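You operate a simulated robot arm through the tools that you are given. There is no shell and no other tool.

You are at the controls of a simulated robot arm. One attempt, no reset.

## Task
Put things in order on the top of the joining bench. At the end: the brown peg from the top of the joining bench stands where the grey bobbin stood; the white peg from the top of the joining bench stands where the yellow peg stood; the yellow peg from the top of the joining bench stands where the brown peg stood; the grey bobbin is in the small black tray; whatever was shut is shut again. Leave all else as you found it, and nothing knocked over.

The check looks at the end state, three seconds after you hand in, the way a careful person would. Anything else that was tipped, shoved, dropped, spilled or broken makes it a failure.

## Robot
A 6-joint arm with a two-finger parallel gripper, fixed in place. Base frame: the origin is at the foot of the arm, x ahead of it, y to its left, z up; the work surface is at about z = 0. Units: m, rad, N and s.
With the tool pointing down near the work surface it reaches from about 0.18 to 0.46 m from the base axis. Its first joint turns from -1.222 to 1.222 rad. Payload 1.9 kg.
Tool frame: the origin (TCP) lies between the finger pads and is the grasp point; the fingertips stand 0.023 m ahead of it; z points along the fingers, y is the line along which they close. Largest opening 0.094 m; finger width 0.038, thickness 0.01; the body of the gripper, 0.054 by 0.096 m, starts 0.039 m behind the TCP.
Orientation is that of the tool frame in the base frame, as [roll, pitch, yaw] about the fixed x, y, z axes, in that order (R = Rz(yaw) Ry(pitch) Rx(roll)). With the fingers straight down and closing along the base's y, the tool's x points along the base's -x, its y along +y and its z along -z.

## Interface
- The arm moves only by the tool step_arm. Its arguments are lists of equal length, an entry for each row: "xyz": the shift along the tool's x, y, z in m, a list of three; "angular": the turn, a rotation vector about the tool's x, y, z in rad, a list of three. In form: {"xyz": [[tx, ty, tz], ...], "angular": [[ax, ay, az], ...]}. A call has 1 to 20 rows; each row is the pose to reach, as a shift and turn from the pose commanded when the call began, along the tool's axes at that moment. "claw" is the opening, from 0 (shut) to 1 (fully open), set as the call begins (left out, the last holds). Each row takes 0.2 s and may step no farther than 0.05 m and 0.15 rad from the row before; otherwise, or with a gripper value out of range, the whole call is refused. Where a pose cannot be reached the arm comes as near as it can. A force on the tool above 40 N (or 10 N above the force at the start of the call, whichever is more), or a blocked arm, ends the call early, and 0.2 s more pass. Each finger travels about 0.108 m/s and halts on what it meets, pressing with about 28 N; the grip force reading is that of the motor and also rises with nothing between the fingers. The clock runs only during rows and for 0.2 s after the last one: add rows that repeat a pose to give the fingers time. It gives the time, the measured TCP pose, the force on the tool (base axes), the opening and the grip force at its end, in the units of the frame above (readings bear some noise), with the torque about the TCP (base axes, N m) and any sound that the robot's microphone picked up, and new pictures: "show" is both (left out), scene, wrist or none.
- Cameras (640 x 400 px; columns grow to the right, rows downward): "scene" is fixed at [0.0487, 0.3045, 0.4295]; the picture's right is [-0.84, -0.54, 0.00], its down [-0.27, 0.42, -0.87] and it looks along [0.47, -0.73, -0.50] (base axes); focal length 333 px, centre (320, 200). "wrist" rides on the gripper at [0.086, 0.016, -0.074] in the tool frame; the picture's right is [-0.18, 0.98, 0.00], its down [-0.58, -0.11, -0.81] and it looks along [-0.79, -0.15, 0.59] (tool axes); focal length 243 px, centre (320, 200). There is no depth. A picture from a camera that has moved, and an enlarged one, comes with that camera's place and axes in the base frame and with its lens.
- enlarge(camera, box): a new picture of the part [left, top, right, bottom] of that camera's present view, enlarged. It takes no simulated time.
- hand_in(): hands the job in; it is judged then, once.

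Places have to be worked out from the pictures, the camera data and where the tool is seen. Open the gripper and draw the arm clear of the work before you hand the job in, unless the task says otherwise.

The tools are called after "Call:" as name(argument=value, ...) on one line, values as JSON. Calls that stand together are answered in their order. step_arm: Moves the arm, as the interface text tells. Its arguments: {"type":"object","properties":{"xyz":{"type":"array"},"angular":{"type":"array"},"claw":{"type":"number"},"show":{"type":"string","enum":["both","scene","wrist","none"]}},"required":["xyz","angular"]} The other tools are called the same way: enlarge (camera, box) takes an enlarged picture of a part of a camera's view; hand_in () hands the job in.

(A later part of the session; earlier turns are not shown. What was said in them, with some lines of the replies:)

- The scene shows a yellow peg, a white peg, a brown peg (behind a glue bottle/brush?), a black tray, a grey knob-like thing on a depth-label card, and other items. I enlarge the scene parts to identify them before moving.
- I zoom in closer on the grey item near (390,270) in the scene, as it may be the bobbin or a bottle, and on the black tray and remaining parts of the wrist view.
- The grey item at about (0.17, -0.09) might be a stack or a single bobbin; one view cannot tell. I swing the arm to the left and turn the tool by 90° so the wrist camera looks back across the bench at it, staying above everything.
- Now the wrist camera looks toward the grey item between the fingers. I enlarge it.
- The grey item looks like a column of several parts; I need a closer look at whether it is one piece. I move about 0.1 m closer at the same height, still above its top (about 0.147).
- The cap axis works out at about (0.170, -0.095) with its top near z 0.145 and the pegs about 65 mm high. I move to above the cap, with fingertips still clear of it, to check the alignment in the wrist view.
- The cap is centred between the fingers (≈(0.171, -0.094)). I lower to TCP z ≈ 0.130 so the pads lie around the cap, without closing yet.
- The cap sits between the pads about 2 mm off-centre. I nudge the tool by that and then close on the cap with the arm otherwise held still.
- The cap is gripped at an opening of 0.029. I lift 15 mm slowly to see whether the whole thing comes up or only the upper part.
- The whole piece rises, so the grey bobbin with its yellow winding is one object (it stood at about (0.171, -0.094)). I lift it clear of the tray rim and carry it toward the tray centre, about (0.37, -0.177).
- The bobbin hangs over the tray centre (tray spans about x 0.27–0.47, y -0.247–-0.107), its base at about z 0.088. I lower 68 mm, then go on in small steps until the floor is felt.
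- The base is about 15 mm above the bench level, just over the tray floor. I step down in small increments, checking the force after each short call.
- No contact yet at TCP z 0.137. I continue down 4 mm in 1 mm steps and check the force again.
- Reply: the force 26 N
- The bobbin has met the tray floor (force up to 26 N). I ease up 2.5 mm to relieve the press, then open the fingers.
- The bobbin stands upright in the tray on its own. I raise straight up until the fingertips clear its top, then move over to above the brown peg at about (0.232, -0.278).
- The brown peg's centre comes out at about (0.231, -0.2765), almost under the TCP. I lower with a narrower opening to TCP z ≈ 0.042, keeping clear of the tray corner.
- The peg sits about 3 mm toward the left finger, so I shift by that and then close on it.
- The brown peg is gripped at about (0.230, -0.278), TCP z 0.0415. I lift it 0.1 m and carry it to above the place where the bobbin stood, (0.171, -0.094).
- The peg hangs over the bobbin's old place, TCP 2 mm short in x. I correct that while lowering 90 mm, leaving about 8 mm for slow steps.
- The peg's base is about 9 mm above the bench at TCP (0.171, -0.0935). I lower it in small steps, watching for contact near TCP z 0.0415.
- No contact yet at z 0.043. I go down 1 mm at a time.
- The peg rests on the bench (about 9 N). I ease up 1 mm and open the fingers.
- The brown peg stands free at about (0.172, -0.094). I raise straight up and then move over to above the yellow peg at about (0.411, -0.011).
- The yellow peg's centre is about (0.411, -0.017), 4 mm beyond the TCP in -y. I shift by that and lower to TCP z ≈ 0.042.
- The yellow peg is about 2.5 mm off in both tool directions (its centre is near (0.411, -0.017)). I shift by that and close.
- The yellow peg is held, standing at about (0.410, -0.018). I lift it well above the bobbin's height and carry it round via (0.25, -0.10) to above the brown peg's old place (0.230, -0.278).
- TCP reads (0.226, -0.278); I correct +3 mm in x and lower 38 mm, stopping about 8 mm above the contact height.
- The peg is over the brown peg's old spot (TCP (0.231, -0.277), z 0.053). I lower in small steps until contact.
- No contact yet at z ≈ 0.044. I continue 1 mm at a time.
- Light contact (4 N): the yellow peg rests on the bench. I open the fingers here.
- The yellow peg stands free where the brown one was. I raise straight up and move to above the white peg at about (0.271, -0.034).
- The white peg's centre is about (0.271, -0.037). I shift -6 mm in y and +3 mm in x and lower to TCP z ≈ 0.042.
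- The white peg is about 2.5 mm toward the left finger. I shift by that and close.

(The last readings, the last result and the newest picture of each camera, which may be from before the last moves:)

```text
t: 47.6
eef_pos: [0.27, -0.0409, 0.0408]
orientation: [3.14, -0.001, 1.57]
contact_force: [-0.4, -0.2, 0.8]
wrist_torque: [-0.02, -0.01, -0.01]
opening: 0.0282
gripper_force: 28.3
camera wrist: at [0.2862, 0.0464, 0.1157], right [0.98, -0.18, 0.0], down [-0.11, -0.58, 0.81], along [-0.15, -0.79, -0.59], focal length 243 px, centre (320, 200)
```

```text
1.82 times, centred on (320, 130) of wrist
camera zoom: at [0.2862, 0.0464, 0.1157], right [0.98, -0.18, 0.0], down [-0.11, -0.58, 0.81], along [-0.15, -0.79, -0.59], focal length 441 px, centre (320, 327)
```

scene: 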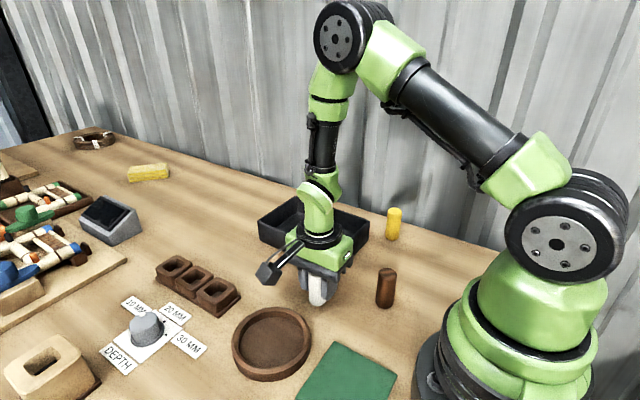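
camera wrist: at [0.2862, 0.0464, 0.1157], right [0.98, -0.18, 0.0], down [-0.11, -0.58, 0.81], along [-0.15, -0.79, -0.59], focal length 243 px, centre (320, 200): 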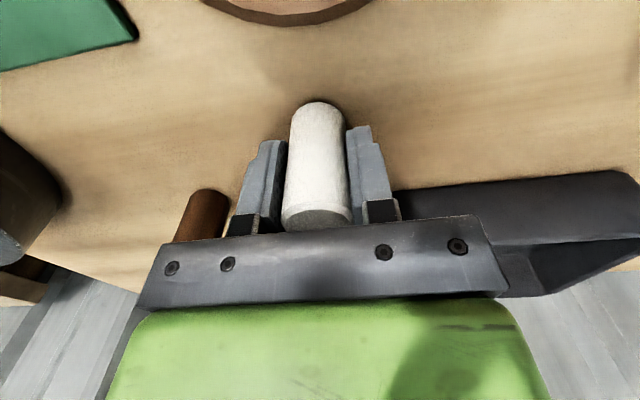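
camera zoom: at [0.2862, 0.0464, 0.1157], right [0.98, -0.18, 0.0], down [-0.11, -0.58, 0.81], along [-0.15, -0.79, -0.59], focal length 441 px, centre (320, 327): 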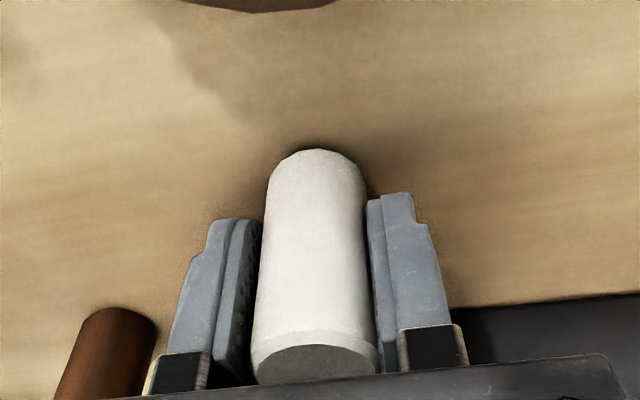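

The white peg is held at about (0.270, -0.040). I lift 0.1 m and carry it to above the yellow peg's old place at (0.411, -0.018).

Call:
step_arm(xyz=[[0, 0, -0.02], [0, 0, -0.05], [0, 0, -0.08], [0, 0, -0.1], [0.005, 0.035, -0.1], [0.01, 0.07, -0.1], [0.015, 0.105, -0.1], [0.0215, 0.141, -0.1], [0.0215, 0.141, -0.1], [0.0215, 0.141, -0.07], [0.0215, 0.141, -0.045], [0.0215, 0.141, -0.045]], angular=[[0, 0, 0], [0, 0, 0], [0, 0, 0], [0, 0, 0], [0, 0, 0], [0, 0, 0], [0, 0, 0], [0, 0, 0], [0, 0, 0], [0, 0, 0], [0, 0, 0], [0, 0, 0]])

Call:
enlarge(camera="wrist", box=[200, 0, 440, 220])

Call:
enlarge(camera="scene", box=[140, 180, 340, 320])

```text
t: 50.2
eef_pos: [0.4096, -0.0189, 0.0872]
orientation: [3.139, 0.001, 1.568]
contact_force: [-0.2, -1.4, 0.4]
wrist_torque: [0.01, -0.01, 0.02]
opening: 0.0282
gripper_force: 27.9
camera wrist: at [0.4264, 0.068, 0.1621], right [0.98, -0.19, 0.0], down [-0.11, -0.58, 0.81], along [-0.15, -0.79, -0.59], focal length 243 px, centre (320, 200)
```

scene: 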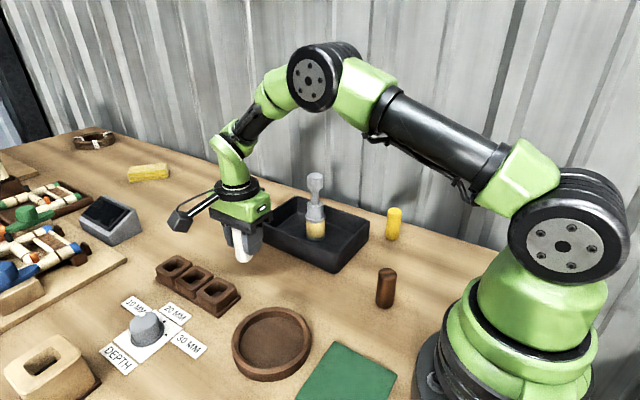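
wrist: 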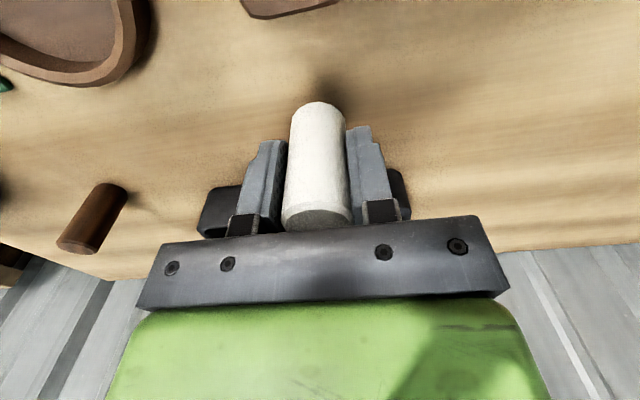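

```text
1.82 times, centred on (320, 110) of wrist
camera zoom: at [0.4264, 0.068, 0.1621], right [0.98, -0.19, 0.0], down [-0.11, -0.58, 0.81], along [-0.15, -0.79, -0.59], focal length 441 px, centre (320, 364)
```

zoom: 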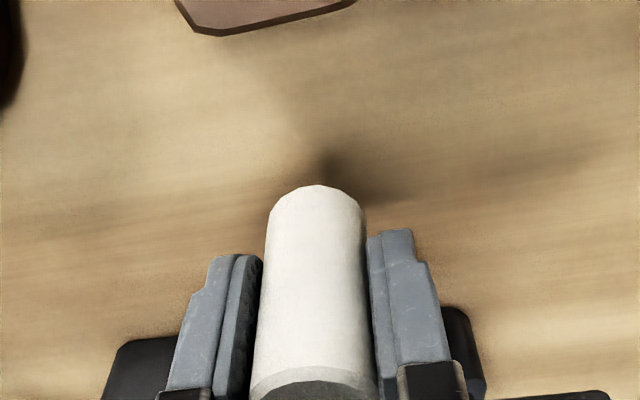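

```text
2.86 times, centred on (240, 250) of scene
camera zoom: at [0.0487, 0.3045, 0.4295], right [-0.84, -0.54, 0.0], down [-0.27, 0.42, -0.87], along [0.47, -0.73, -0.5], focal length 951 px, centre (549, 57)
```

zoom: 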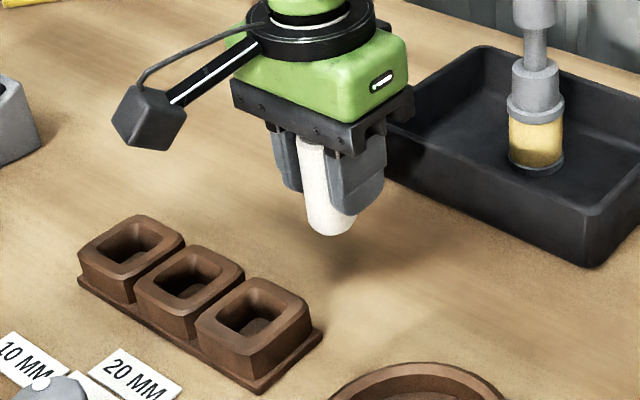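

TCP is at (0.410, -0.019), right over the yellow peg's old place. I lower 37 mm, then slowly to contact.

Call:
step_arm(xyz=[[0, 0.001, 0.012], [0, 0.001, 0.025], [0, 0.001, 0.037], [0, 0.001, 0.037]], angular=[[0, 0, 0], [0, 0, 0], [0, 0, 0], [0, 0, 0]])

Call:
enlarge(camera="wrist", box=[200, 20, 440, 240])

Call:
step_arm(xyz=[[0, 0, 0.003], [0, 0, 0.006], [0, 0, 0.007], [0, 0, 0.007]], angular=[[0, 0, 0], [0, 0, 0], [0, 0, 0], [0, 0, 0]], show="none")

```text
t: 51.2
eef_pos: [0.4117, -0.0197, 0.0498]
orientation: [3.14, 0.0, 1.571]
contact_force: [-0.2, -1.2, -0.9]
wrist_torque: [0.0, -0.01, 0.0]
opening: 0.0283
gripper_force: 27.9
camera wrist: at [0.4292, 0.0676, 0.1253], right [0.98, -0.18, 0.0], down [-0.11, -0.58, 0.81], along [-0.15, -0.79, -0.59], focal length 243 px, centre (320, 200)
```

scene: 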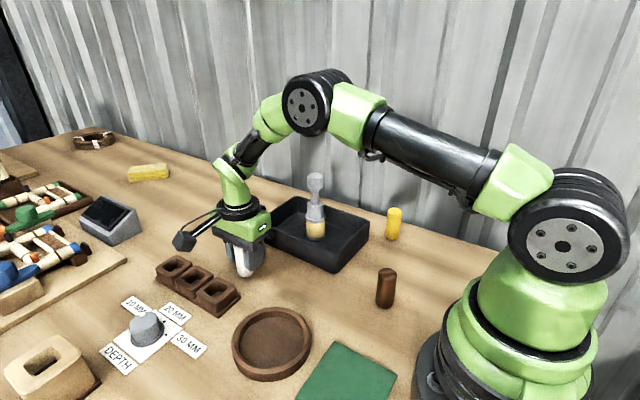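
wrist: 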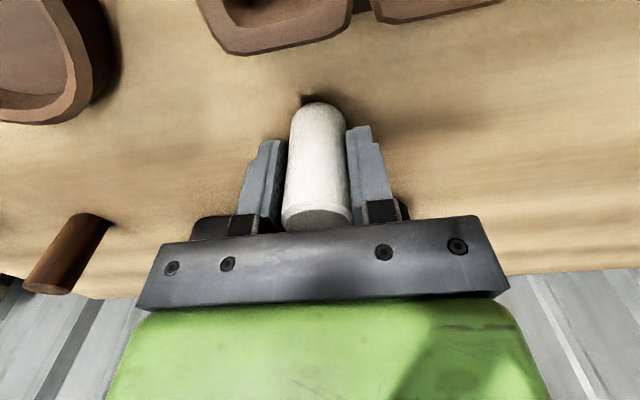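

```text
1.82 times, centred on (320, 130) of wrist
camera zoom: at [0.4292, 0.0676, 0.1253], right [0.98, -0.18, 0.0], down [-0.11, -0.58, 0.81], along [-0.15, -0.79, -0.59], focal length 441 px, centre (320, 327)
```

zoom: 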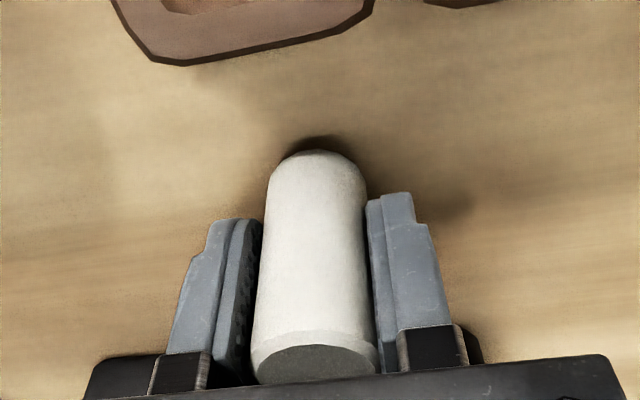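

```text
t: 52.2
eef_pos: [0.4119, -0.02, 0.0429]
orientation: [3.14, 0.0, 1.572]
contact_force: [0.2, 0.5, 0.2]
wrist_torque: [0.0, 0.03, 0.05]
opening: 0.0285
gripper_force: 27.8
```

At TCP z 0.043 there is still no contact. I lower 1 mm at a time.

Call:
step_arm(xyz=[[0, 0, 0.001], [0, 0, 0.001]], angular=[[0, 0, 0], [0, 0, 0]], show="none")

Call:
step_arm(xyz=[[0, 0, 0.001], [0, 0, 0.001]], angular=[[0, 0, 0], [0, 0, 0]], show="none")

```text
t: 52.8
eef_pos: [0.4128, -0.0192, 0.0413]
orientation: [3.139, 0.0, 1.572]
contact_force: [-0.7, 0.4, -1.0]
wrist_torque: [0.03, -0.06, -0.03]
opening: 0.0285
gripper_force: 28.1
```

```text
t: 53.4
eef_pos: [0.4131, -0.0179, 0.0412]
orientation: [3.139, 0.001, 1.569]
contact_force: [-3.1, -1.1, 7.9]
wrist_torque: [0.01, 0.12, 0.0]
opening: 0.028
gripper_force: 27.9
```

Contact (8 N): the white peg stands on the bench. I ease up half a millimetre and open the fingers.

Call:
step_arm(xyz=[[0, 0, -0.0006], [0, 0, -0.0006]], angular=[[0, 0, 0], [0, 0, 0]], show="none")

Call:
step_arm(xyz=[[0, 0, 0], [0, 0, 0], [0, 0, 0]], angular=[[0, 0, 0], [0, 0, 0], [0, 0, 0]], claw=0.6)

Call:
enlarge(camera="wrist", box=[200, 20, 440, 240])

```text
t: 54.0
eef_pos: [0.4134, -0.018, 0.0414]
orientation: [3.141, -0.001, 1.571]
contact_force: [-0.5, -0.1, 0.3]
wrist_torque: [0.0, -0.02, 0.02]
opening: 0.0284
gripper_force: 28.1
```

```text
t: 54.8
eef_pos: [0.4132, -0.0184, 0.043]
orientation: [3.139, -0.001, 1.57]
contact_force: [-0.2, 1.1, -0.4]
wrist_torque: [-0.01, -0.02, -0.01]
opening: 0.0564
gripper_force: 0.0
camera wrist: at [0.4294, 0.0684, 0.1166], right [0.98, -0.18, 0.0], down [-0.11, -0.58, 0.81], along [-0.15, -0.79, -0.59], focal length 243 px, centre (320, 200)
```

scene: 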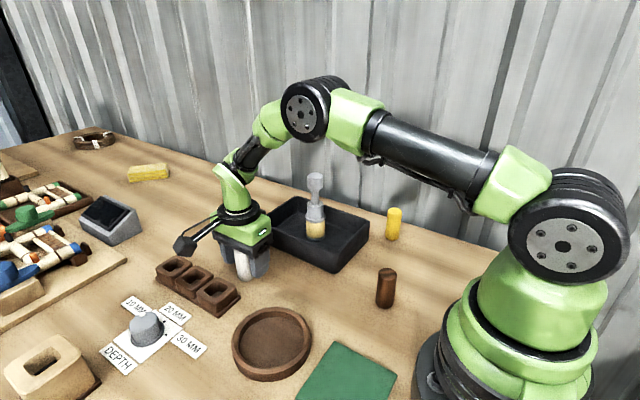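
wrist: 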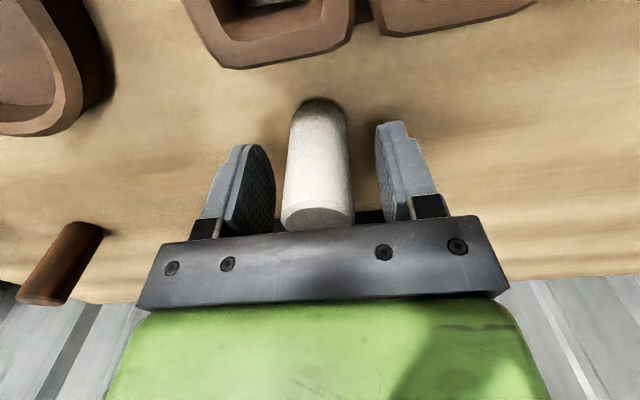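

```text
1.82 times, centred on (320, 130) of wrist
camera zoom: at [0.4294, 0.0684, 0.1166], right [0.98, -0.18, 0.0], down [-0.11, -0.58, 0.81], along [-0.15, -0.79, -0.59], focal length 441 px, centre (320, 327)
```

zoom: 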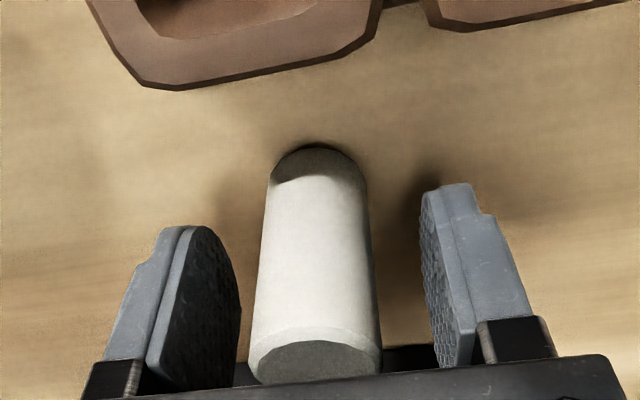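

The white peg stands free in the yellow peg's old place. I raise straight up, then draw back to near the starting place at z ≈ 0.29, turning the tool back as well.

Call:
step_arm(xyz=[[0, 0, -0.03], [0, 0, -0.07], [0, 0, -0.11], [0, 0, -0.155], [0, 0, -0.2], [0, 0, -0.244], [0, 0, -0.244]], angular=[[0, 0, 0], [0, 0, 0], [0, 0, 0], [0, 0, 0], [0, 0, 0], [0, 0, 0], [0, 0, 0]], claw=0.6, show="none")

Call:
step_arm(xyz=[[-0.01, -0.011, 0], [-0.02, -0.022, 0], [-0.03, -0.033, 0], [-0.04, -0.045, 0], [-0.05, -0.057, 0], [-0.06, -0.069, 0], [-0.07, -0.081, 0], [-0.08, -0.093, 0], [-0.09, -0.105, 0], [-0.1, -0.117, 0], [-0.115, -0.129, 0], [-0.115, -0.129, 0]], angular=[[0, 0, -0.142], [0, 0, -0.285], [0, 0, -0.428], [0, 0, -0.571], [0, 0, -0.714], [0, 0, -0.857], [0, 0, -1.0], [0, 0, -1.142], [0, 0, -1.285], [0, 0, -1.428], [0, 0, -1.57], [0, 0, -1.57]], claw=1)

Call:
enlarge(camera="scene", box=[220, 160, 460, 330])

Call:
enlarge(camera="scene", box=[0, 120, 240, 270])

Call:
enlarge(camera="scene", box=[0, 250, 240, 400])

```text
t: 56.4
eef_pos: [0.4131, -0.0209, 0.2884]
orientation: [3.14, -0.001, 1.571]
contact_force: [0.6, 0.8, -1.2]
wrist_torque: [0.0, -0.02, 0.01]
opening: 0.0564
gripper_force: 0.0
```

```text
t: 59.0
eef_pos: [0.2826, -0.1337, 0.2862]
orientation: [3.141, 0.002, -3.14]
contact_force: [1.0, 0.4, 0.0]
wrist_torque: [-0.01, 0.01, 0.01]
opening: 0.0939
gripper_force: 0.1
camera wrist: at [0.1968, -0.1171, 0.3597], right [0.18, 0.98, 0.0], down [0.58, -0.11, 0.81], along [0.79, -0.15, -0.59], focal length 243 px, centre (320, 200)
```

scene: 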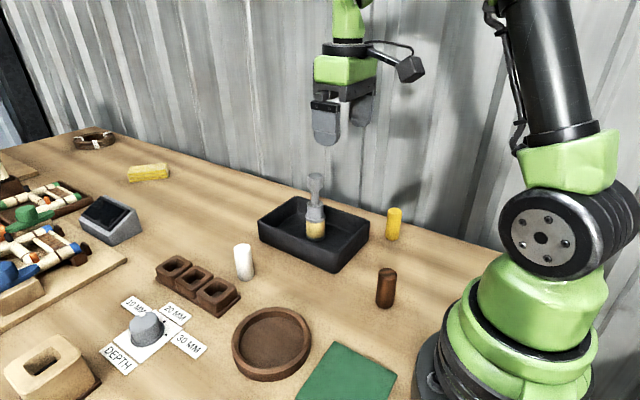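
wrist: 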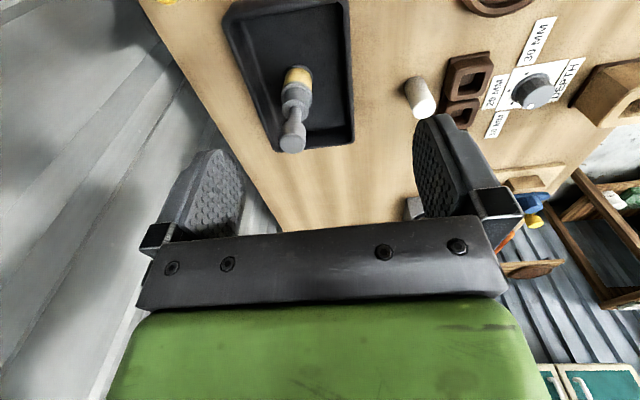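

```text
2.35 times, centred on (340, 245) of scene
camera zoom: at [0.0487, 0.3045, 0.4295], right [-0.84, -0.54, 0.0], down [-0.27, 0.42, -0.87], along [0.47, -0.73, -0.5], focal length 783 px, centre (273, 94)
```

zoom: 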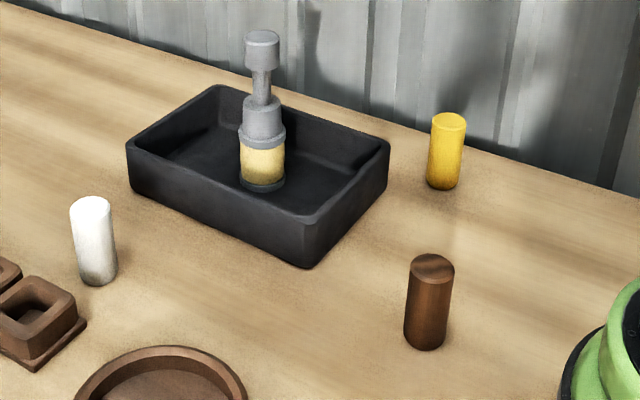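

```text
2.67 times, centred on (120, 195) of scene
camera zoom: at [0.0487, 0.3045, 0.4295], right [-0.84, -0.54, 0.0], down [-0.27, 0.42, -0.87], along [0.47, -0.73, -0.5], focal length 887 px, centre (853, 213)
```

zoom: 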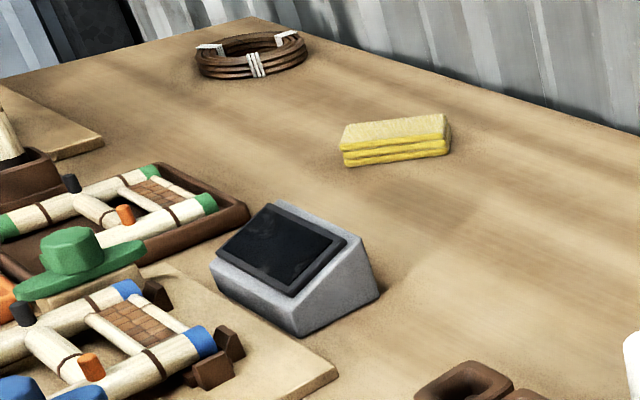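

```text
2.67 times, centred on (120, 325) of scene
camera zoom: at [0.0487, 0.3045, 0.4295], right [-0.84, -0.54, 0.0], down [-0.27, 0.42, -0.87], along [0.47, -0.73, -0.5], focal length 887 px, centre (853, -133)
```

zoom: 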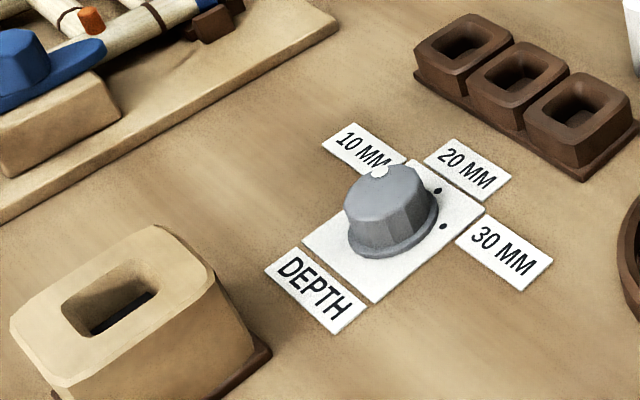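

All items look upright and the rest is unchanged. I compare exact pixel places with the earlier enlargements of the same boxes before handing in.

Call:
enlarge(camera="scene", box=[220, 180, 460, 330])

Call:
enlarge(camera="scene", box=[220, 150, 420, 300])

```text
2.67 times, centred on (340, 255) of scene
camera zoom: at [0.0487, 0.3045, 0.4295], right [-0.84, -0.54, 0.0], down [-0.27, 0.42, -0.87], along [0.47, -0.73, -0.5], focal length 887 px, centre (267, 53)
```

zoom: 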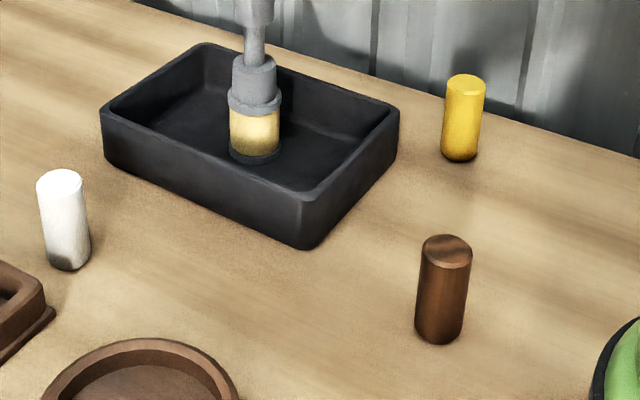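

```text
2.67 times, centred on (320, 225) of scene
camera zoom: at [0.0487, 0.3045, 0.4295], right [-0.84, -0.54, 0.0], down [-0.27, 0.42, -0.87], along [0.47, -0.73, -0.5], focal length 887 px, centre (320, 133)
```

zoom: 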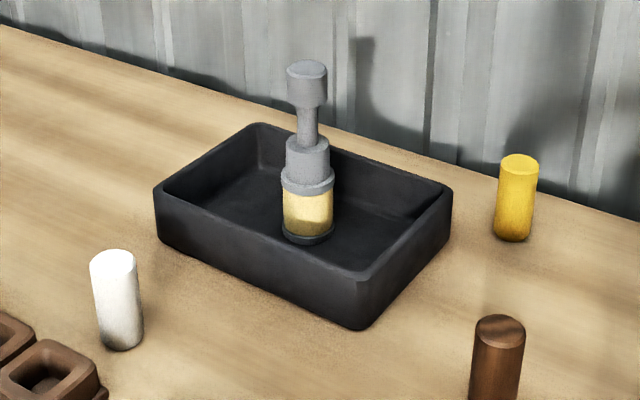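

The final comparison puts each peg within about 3–4 mm of its intended place. The bobbin stands upright in the tray, everything else is where it was, and nothing that was shut has been opened. The gripper is open and clear of the work, so I hand the job in.

Call:
hand_in()

```text
The job is handed in.
```

The job is handed in, and in the last pictures everything was in its asked-for place. I haven't seen the check's verdict.

- **Brown peg:** stands where the grey bobbin stood.
- **White peg:** stands where the yellow peg stood.
- **Yellow peg:** stands where the brown peg stood.
- **Grey bobbin:** stands upright in the small black tray.

Comparing the before and after pictures, each peg is within about 3–4 mm of its intended place. I saw nothing else moved or knocked over. I opened nothing, so anything that was shut stayed shut. The gripper is open and the arm is back near its starting pose, clear of the work.
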